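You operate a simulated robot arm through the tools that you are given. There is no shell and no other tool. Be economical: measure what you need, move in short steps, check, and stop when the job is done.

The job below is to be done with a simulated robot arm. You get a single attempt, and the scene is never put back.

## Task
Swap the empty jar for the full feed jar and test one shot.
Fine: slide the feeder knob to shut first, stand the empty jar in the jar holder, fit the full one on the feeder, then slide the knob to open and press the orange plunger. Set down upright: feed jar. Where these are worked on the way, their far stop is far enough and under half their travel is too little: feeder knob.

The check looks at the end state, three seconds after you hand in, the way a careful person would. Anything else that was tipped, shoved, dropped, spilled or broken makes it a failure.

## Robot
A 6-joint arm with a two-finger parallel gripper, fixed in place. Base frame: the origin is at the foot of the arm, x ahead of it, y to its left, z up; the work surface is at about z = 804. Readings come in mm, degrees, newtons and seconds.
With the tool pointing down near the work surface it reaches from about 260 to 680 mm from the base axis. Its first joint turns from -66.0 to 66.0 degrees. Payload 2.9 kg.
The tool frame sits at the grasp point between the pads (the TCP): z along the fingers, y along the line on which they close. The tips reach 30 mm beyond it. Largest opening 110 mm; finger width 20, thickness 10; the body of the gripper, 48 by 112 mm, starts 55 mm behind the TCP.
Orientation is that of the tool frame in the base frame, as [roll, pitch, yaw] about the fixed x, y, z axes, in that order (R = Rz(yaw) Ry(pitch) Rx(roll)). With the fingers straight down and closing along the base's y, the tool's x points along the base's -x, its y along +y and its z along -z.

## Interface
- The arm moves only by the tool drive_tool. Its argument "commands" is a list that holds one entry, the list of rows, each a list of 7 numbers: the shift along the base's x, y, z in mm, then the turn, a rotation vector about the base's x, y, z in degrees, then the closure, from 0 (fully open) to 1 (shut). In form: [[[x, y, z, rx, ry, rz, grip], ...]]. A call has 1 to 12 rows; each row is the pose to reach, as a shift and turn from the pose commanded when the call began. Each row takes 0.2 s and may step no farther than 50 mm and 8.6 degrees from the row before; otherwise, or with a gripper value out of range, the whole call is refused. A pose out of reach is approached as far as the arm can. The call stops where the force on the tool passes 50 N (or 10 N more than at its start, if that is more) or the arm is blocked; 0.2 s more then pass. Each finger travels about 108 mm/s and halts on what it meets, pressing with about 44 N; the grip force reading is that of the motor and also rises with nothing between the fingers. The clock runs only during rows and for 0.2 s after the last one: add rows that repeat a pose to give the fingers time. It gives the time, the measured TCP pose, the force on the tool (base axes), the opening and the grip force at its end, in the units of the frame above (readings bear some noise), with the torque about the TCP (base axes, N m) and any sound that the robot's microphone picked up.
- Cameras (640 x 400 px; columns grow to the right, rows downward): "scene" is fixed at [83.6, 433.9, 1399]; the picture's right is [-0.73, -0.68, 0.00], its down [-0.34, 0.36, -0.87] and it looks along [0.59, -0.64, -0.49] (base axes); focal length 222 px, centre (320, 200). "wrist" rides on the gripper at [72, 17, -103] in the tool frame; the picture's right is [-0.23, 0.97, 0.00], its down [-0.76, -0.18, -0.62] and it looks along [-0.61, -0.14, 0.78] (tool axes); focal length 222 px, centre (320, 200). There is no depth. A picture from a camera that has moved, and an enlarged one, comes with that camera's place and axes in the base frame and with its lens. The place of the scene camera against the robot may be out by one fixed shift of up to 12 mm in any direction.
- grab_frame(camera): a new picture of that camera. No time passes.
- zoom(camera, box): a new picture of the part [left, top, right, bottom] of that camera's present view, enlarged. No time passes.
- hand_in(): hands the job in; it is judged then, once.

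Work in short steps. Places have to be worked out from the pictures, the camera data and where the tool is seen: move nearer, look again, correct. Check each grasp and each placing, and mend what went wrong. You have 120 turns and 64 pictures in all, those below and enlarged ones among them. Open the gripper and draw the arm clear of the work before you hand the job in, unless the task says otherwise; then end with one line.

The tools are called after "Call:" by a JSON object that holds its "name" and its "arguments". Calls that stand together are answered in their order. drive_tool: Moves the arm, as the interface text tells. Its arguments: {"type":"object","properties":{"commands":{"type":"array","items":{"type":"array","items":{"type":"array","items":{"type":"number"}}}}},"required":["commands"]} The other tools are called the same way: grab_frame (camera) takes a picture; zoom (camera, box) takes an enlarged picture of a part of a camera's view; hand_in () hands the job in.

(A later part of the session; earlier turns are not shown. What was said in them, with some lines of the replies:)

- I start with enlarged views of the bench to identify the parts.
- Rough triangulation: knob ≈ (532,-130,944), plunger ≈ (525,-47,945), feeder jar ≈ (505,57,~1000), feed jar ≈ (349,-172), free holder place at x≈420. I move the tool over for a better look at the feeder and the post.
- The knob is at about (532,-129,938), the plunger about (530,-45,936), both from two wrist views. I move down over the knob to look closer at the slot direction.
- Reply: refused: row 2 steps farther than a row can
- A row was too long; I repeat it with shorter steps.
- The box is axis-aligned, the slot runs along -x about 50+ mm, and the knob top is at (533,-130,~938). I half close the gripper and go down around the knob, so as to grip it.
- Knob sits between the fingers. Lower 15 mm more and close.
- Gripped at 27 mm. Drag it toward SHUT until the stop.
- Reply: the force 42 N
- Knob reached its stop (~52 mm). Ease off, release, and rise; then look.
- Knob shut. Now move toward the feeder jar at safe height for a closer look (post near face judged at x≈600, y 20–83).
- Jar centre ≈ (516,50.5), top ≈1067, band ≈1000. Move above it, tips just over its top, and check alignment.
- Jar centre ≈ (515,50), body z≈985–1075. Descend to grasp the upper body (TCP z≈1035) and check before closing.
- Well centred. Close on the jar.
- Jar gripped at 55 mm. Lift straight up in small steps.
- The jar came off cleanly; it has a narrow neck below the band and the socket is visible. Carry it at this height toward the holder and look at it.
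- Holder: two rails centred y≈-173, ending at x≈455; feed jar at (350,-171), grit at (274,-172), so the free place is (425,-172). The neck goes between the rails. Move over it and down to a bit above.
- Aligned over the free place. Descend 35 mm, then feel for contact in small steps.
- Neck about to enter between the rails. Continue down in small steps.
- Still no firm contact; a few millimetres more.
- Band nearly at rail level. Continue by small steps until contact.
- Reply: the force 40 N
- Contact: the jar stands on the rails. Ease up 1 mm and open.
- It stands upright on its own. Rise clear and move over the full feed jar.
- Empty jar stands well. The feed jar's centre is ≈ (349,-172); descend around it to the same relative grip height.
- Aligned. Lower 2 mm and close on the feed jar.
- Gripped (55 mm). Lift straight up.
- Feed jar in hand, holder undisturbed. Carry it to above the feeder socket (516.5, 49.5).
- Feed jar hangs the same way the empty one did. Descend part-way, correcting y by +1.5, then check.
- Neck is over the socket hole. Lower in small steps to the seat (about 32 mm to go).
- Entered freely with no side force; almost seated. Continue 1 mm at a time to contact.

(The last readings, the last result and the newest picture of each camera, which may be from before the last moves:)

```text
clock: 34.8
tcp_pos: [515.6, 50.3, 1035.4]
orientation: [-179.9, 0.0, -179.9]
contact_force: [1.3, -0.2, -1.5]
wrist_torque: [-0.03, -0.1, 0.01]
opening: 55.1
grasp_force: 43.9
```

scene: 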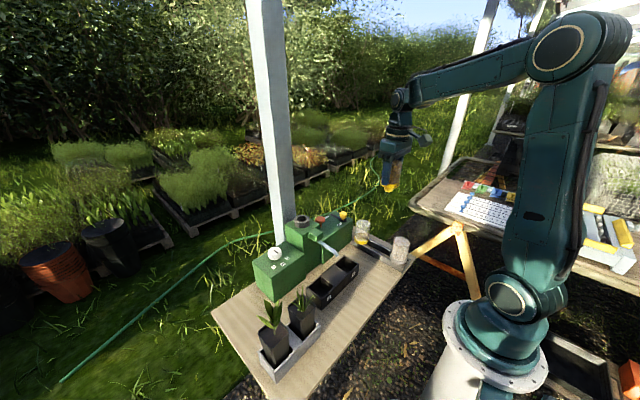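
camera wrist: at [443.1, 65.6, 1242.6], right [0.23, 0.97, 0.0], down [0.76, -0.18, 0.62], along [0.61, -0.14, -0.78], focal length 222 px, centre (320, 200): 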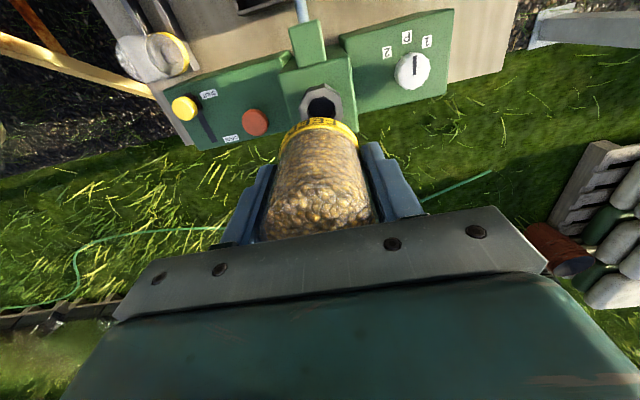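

Call:
{"name": "drive_tool", "arguments": {"commands": [[[0, 0, -1, 0, 0, 0, 0.7], [0, 0, -2, 0, 0, 0, 0.7], [0, 0, -3, 0, 0, 0, 0.7], [0, 0, -4, 0, 0, 0, 0.7]]]}}

```text
clock: 35.8
tcp_pos: [516.0, 50.2, 1036.2]
orientation: [179.9, 0.4, -179.9]
contact_force: [-6.9, 4.9, 32.5]
wrist_torque: [-0.43, 0.54, -0.1]
opening: 55.2
grasp_force: 44.0
```

Seated (33 N at z≈1036, matching the empty jar's seat height). Ease off and release, then check.

Call:
{"name": "drive_tool", "arguments": {"commands": [[[0, 0, 3, 0, 0, 0, 0.7], [0, 0, 3, 0, 0, 0, 0.45], [0, 0, 3, 0, 0, 0, 0.3], [0, 0, 3, 0, 0, 0, 0.25]]]}}

Call:
{"name": "zoom", "arguments": {"camera": "scene", "box": [272, 175, 336, 225]}}

```text
clock: 36.8
tcp_pos: [515.9, 50.0, 1035.3]
orientation: [-180.0, -0.1, 180.0]
contact_force: [-0.1, 0.1, -0.6]
wrist_torque: [-0.02, 0.02, -0.01]
opening: 82.3
grasp_force: 0.0
```

```text
8.00 times, centred on (304, 200) of scene
camera zoom: at [83.6, 433.9, 1399.0], right [-0.73, -0.68, 0.0], down [-0.34, 0.36, -0.87], along [0.59, -0.64, -0.49], focal length 1780 px, centre (448, 200)
```

zoom: 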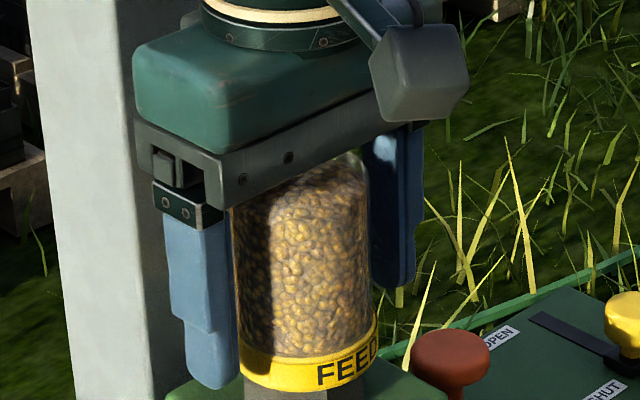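

Seated like the old jar was. Rise straight up, then head to the knob.

Call:
{"name": "drive_tool", "arguments": {"commands": [[[0, 0, 40, 0, 0, 0, 0.25], [0, 0, 80, 0, 0, 0, 0.25], [0, 0, 95, 0, 0, 0, 0.25], [-8, -45, 95, 0, 0, 0, 0.4], [-16, -90, 95, 0, 0, 0, 0.52], [-24, -135, 95, 0, 0, 0, 0.52], [-31, -180, 95, 0, 0, 0, 0.52], [-31, -180, 50, 0, 0, 0, 0.52], [-31, -180, 10, 0, 0, 0, 0.52], [-31, -180, -30, 0, 0, 0, 0.52], [-31, -180, -60, 0, 0, 0, 0.52], [-31, -180, -60, 0, 0, 0, 0.52]]]}}

Call:
{"name": "grab_frame", "arguments": {"camera": "wrist"}}

Call:
{"name": "zoom", "arguments": {"camera": "scene", "box": [260, 165, 420, 265]}}

```text
clock: 39.4
tcp_pos: [486.5, -131.1, 977.5]
orientation: [-180.0, 0.1, -180.0]
contact_force: [0.3, 0.0, -0.7]
wrist_torque: [0.02, -0.01, 0.01]
opening: 52.9
grasp_force: 0.1
```

```text
20 pictures are left
camera wrist: at [412.0, -113.5, 1080.4], right [0.23, 0.97, 0.0], down [0.76, -0.18, 0.62], along [0.61, -0.14, -0.78], focal length 222 px, centre (320, 200)
```

wrist: 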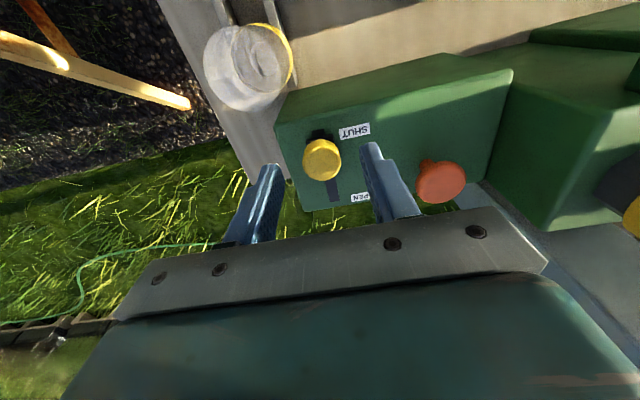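

```text
4.00 times, centred on (340, 215) of scene
camera zoom: at [83.6, 433.9, 1399.0], right [-0.73, -0.68, 0.0], down [-0.34, 0.36, -0.87], along [0.59, -0.64, -0.49], focal length 890 px, centre (240, 140)
```

zoom: 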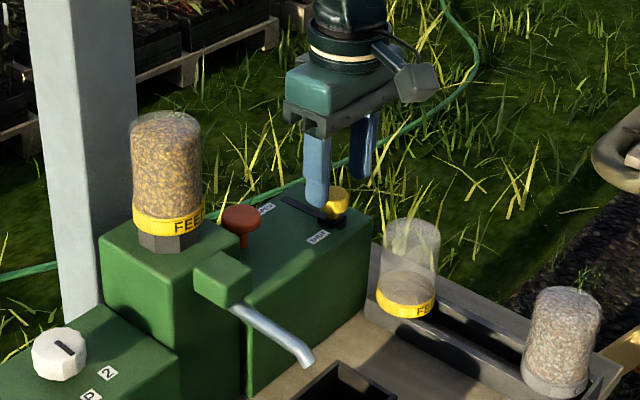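

Both jars stand well. Knob at (486,-129); lower, grip, and drag it to OPEN.

Call:
{"name": "drive_tool", "arguments": {"commands": [[[0, 1.5, -12, 0, 0, 0, 0.52], [0, 1.5, -24, 0, 0, 0, 0.52], [0, 1.5, -24, 0, 0, 0, 0.8], [0, 1.5, -24, 0, 0, 0, 1], [0, 1.5, -24, 0, 0, 0, 1]]]}}

```text
clock: 40.6
tcp_pos: [485.4, -129.9, 951.4]
orientation: [-179.9, 0.2, 179.8]
contact_force: [0.4, -22.1, -3.4]
wrist_torque: [-0.37, -0.23, -0.17]
opening: 27.2
grasp_force: 45.2
```

Gripped with a little side load; shift y by -1 and drag toward OPEN.

Call:
{"name": "drive_tool", "arguments": {"commands": [[[8, -1.2, 0, 0, 0, 0, 1], [16, -1.2, 0, 0, 0, 0, 1], [24, -1.2, 0, 0, 0, 0, 1], [32, -1.2, 0, 0, 0, 0, 1], [38, -1.2, 0, 0, 0, 0, 1], [43, -1.2, 0, 0, 0, 0, 1], [48, -1.2, 0, 0, 0, 0, 1], [53, -1.2, 0, 0, 0, 0, 1], [58, -1.2, 0, 0, 0, 0, 1]]]}}

Call:
{"name": "grab_frame", "arguments": {"camera": "wrist"}}

```text
clock: 42.6
tcp_pos: [537.5, -130.3, 948.9]
orientation: [179.7, -1.0, 179.8]
contact_force: [-38.9, -12.0, 5.5]
wrist_torque: [-0.25, 0.5, -0.07]
opening: 27.3
grasp_force: 44.7
```

```text
18 pictures are left
camera wrist: at [466.6, -113.6, 1053.5], right [0.23, 0.97, 0.0], down [0.77, -0.18, 0.61], along [0.59, -0.14, -0.79], focal length 222 px, centre (320, 200)
```

wrist: 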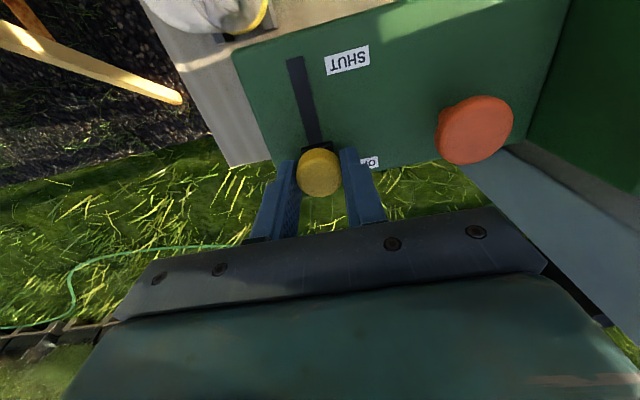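

Knob at the OPEN stop. Release and rise, then close the fingers and look at the plunger from above.

Call:
{"name": "drive_tool", "arguments": {"commands": [[[-6, 0, 0, 0, 0, 0, 1], [-6, 0, 0, 0, 0, 0, 0.6], [-6, 0, 0, 0, 0, 0, 0.5], [-6, 0, 35, 0, 0, 0, 0.5], [-6, 0, 70, 0, 0, 0, 0.5], [-6, 20, 90, 0, 0, 0, 1], [-6, 50, 90, 0, 0, 0, 1], [-8, 81, 90, 0, 0, 0, 1], [-8, 81, 60, 0, 0, 0, 1], [-8, 81, 60, 0, 0, 0, 1]]]}}

Call:
{"name": "grab_frame", "arguments": {"camera": "wrist"}}

Call:
{"name": "zoom", "arguments": {"camera": "scene", "box": [260, 165, 420, 265]}}

```text
clock: 44.8
tcp_pos: [534.2, -47.2, 1011.6]
orientation: [180.0, 0.0, -180.0]
contact_force: [0.7, -0.5, 0.0]
wrist_torque: [-0.01, 0.04, -0.03]
opening: 0.0
grasp_force: 37.5
```

```text
17 pictures are left
camera wrist: at [460.7, -30.9, 1114.8], right [0.23, 0.97, 0.0], down [0.76, -0.18, 0.62], along [0.61, -0.14, -0.78], focal length 222 px, centre (320, 200)
```

wrist: 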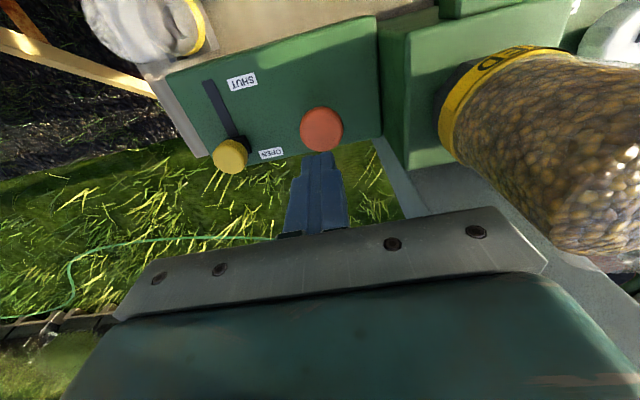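

```text
4.00 times, centred on (340, 215) of scene
camera zoom: at [83.6, 433.9, 1399.0], right [-0.73, -0.68, 0.0], down [-0.34, 0.36, -0.87], along [0.59, -0.64, -0.49], focal length 890 px, centre (240, 140)
```

zoom: 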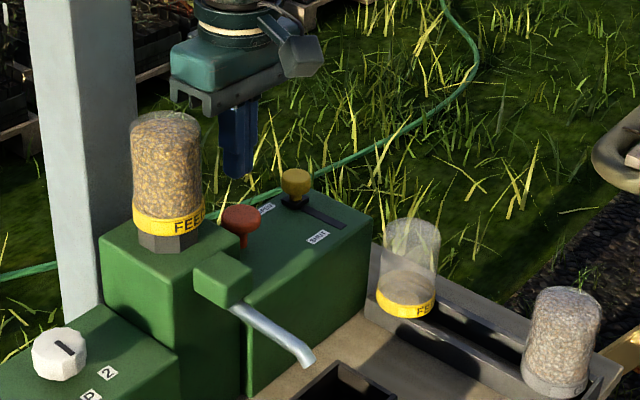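

Knob open, jar upright. The plunger top is at (529,-45,~937), about 44 mm below the tips. Approach it.

Call:
{"name": "drive_tool", "arguments": {"commands": [[[-5, 0, -15, 0, 0, 0, 1], [-5, 0, -30, 0, 0, 0, 1], [-5, 0, -37, 0, 0, 0, 1], [-5, 0, -37, 0, 0, 0, 1]]]}}

Call:
{"name": "zoom", "arguments": {"camera": "scene", "box": [272, 175, 352, 235]}}

Call:
{"name": "grab_frame", "arguments": {"camera": "wrist"}}

```text
clock: 45.8
tcp_pos: [530.5, -49.0, 975.4]
orientation: [180.0, 0.0, 180.0]
contact_force: [0.4, -0.4, 0.4]
wrist_torque: [0.03, -0.03, 0.0]
opening: 0.0
grasp_force: 37.3
```

```text
6.67 times, centred on (312, 205) of scene
camera zoom: at [83.6, 433.9, 1399.0], right [-0.73, -0.68, 0.0], down [-0.34, 0.36, -0.87], along [0.59, -0.64, -0.49], focal length 1484 px, centre (373, 167)
```

zoom: 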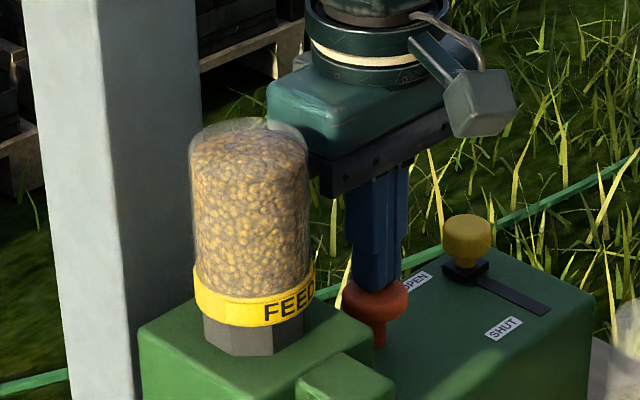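

```text
14 pictures are left
camera wrist: at [457.3, -32.1, 1078.1], right [0.23, 0.97, 0.0], down [0.76, -0.18, 0.62], along [0.61, -0.14, -0.78], focal length 222 px, centre (320, 200)
```

wrist: 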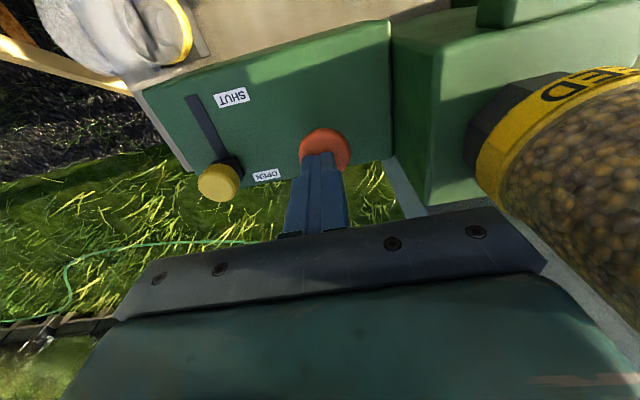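

Fingertips are just above the plunger, clear of the jar. Press down in small steps until it bottoms.

Call:
{"name": "drive_tool", "arguments": {"commands": [[[0, 1, -4, 0, 0, 0, 1], [0, 1, -8, 0, 0, 0, 1], [0, 1, -11, 0, 0, 0, 1], [0, 1, -14, 0, 0, 0, 1], [0, 1, -17, 0, 0, 0, 1], [0, 1, -20, 0, 0, 0, 1], [0, 1, -23, 0, 0, 0, 1], [0, 1, -26, 0, 0, 0, 1]]]}}

Call:
{"name": "zoom", "arguments": {"camera": "scene", "box": [272, 175, 372, 250]}}

```text
clock: 47.3
tcp_pos: [531.8, -47.3, 961.1]
orientation: [180.0, 0.4, -180.0]
contact_force: [-7.7, 0.1, 16.5]
wrist_torque: [0.02, 0.38, -0.02]
opening: 0.0
grasp_force: 38.0
heard: click
stopped in row 7: the force on the tool passed its limit (the readings are from after the stop); the commanded pose is now the measured one
```

```text
5.33 times, centred on (322, 212) of scene
camera zoom: at [83.2, 433.9, 1399.0], right [-0.73, -0.68, 0.0], down [-0.34, 0.36, -0.87], along [0.59, -0.64, -0.49], focal length 1187 px, centre (309, 133)
```

zoom: 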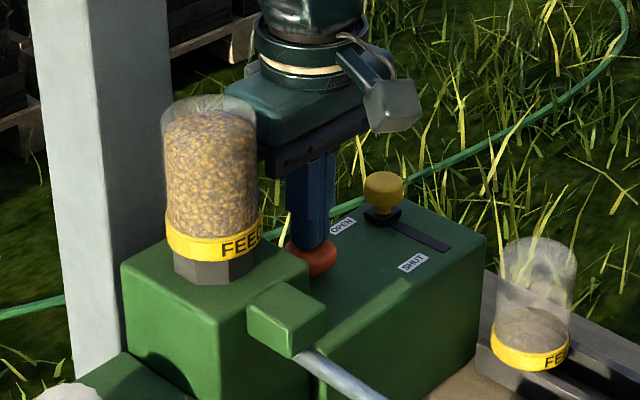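

A click was heard, the plunger bottomed, and the jar's level dropped a little. Rise and draw clear, then check everything.

Call:
{"name": "drive_tool", "arguments": {"commands": [[[0, -1, 20, 0, 0, 0, 1], [0, -3, 60, 0, 0, 0, 1], [0, -5, 105, 0, 0, 0, 1], [-15, -35, 140, 0, 0, 0, 0.6], [-35, -65, 170, 0, 0, 0, 0.2], [-60, -95, 200, 0, 0, 0, 0], [-90, -110, 230, 0, 0, 0, 0], [-120, -110, 260, 0, 0, 0, 0], [-120, -110, 260, 0, 0, 0, 0]]]}}

Call:
{"name": "zoom", "arguments": {"camera": "scene", "box": [260, 165, 420, 285]}}

Call:
{"name": "grab_frame", "arguments": {"camera": "wrist"}}

```text
clock: 49.3
tcp_pos: [411.8, -163.1, 1219.3]
orientation: [-180.0, 0.3, 180.0]
contact_force: [0.3, 0.7, 0.1]
wrist_torque: [0.03, -0.03, 0.02]
opening: 110.1
grasp_force: 0.1
```

```text
3.33 times, centred on (340, 225) of scene
camera zoom: at [83.6, 433.9, 1399.0], right [-0.73, -0.68, 0.0], down [-0.34, 0.36, -0.87], along [0.59, -0.64, -0.49], focal length 742 px, centre (253, 117)
```

zoom: 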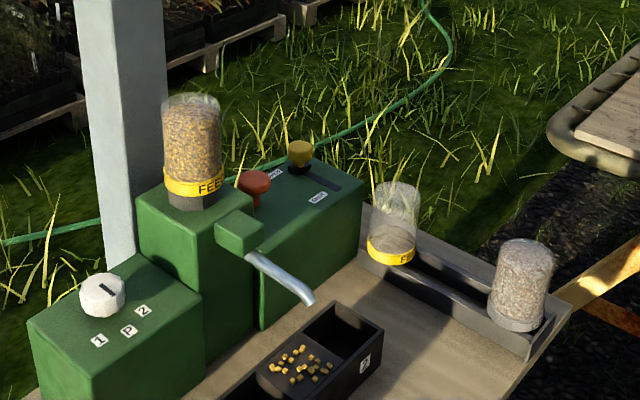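

```text
11 pictures are left
camera wrist: at [337.3, -145.9, 1322.3], right [0.23, 0.97, 0.0], down [0.76, -0.18, 0.63], along [0.61, -0.14, -0.78], focal length 222 px, centre (320, 200)
```

wrist: 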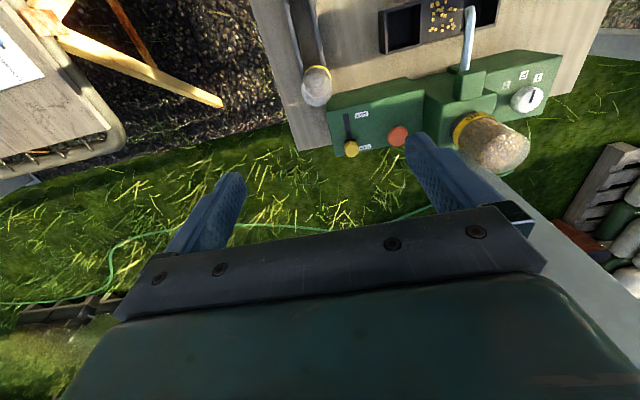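

One shot of feed lies on the middle plate of the tray. The knob is open, the plunger has sprung back, the full jar is seated upright, the empty one stands in the holder, and the arm is clear and open. I hand in.

Call:
{"name": "hand_in", "arguments": {}}

```text
The job is handed in.
```

The jars are swapped: the full feed jar is upright on the feeder and the empty one stands in the holder. The knob is open, and one press of the plunger dropped one shot onto the tray's middle plate.
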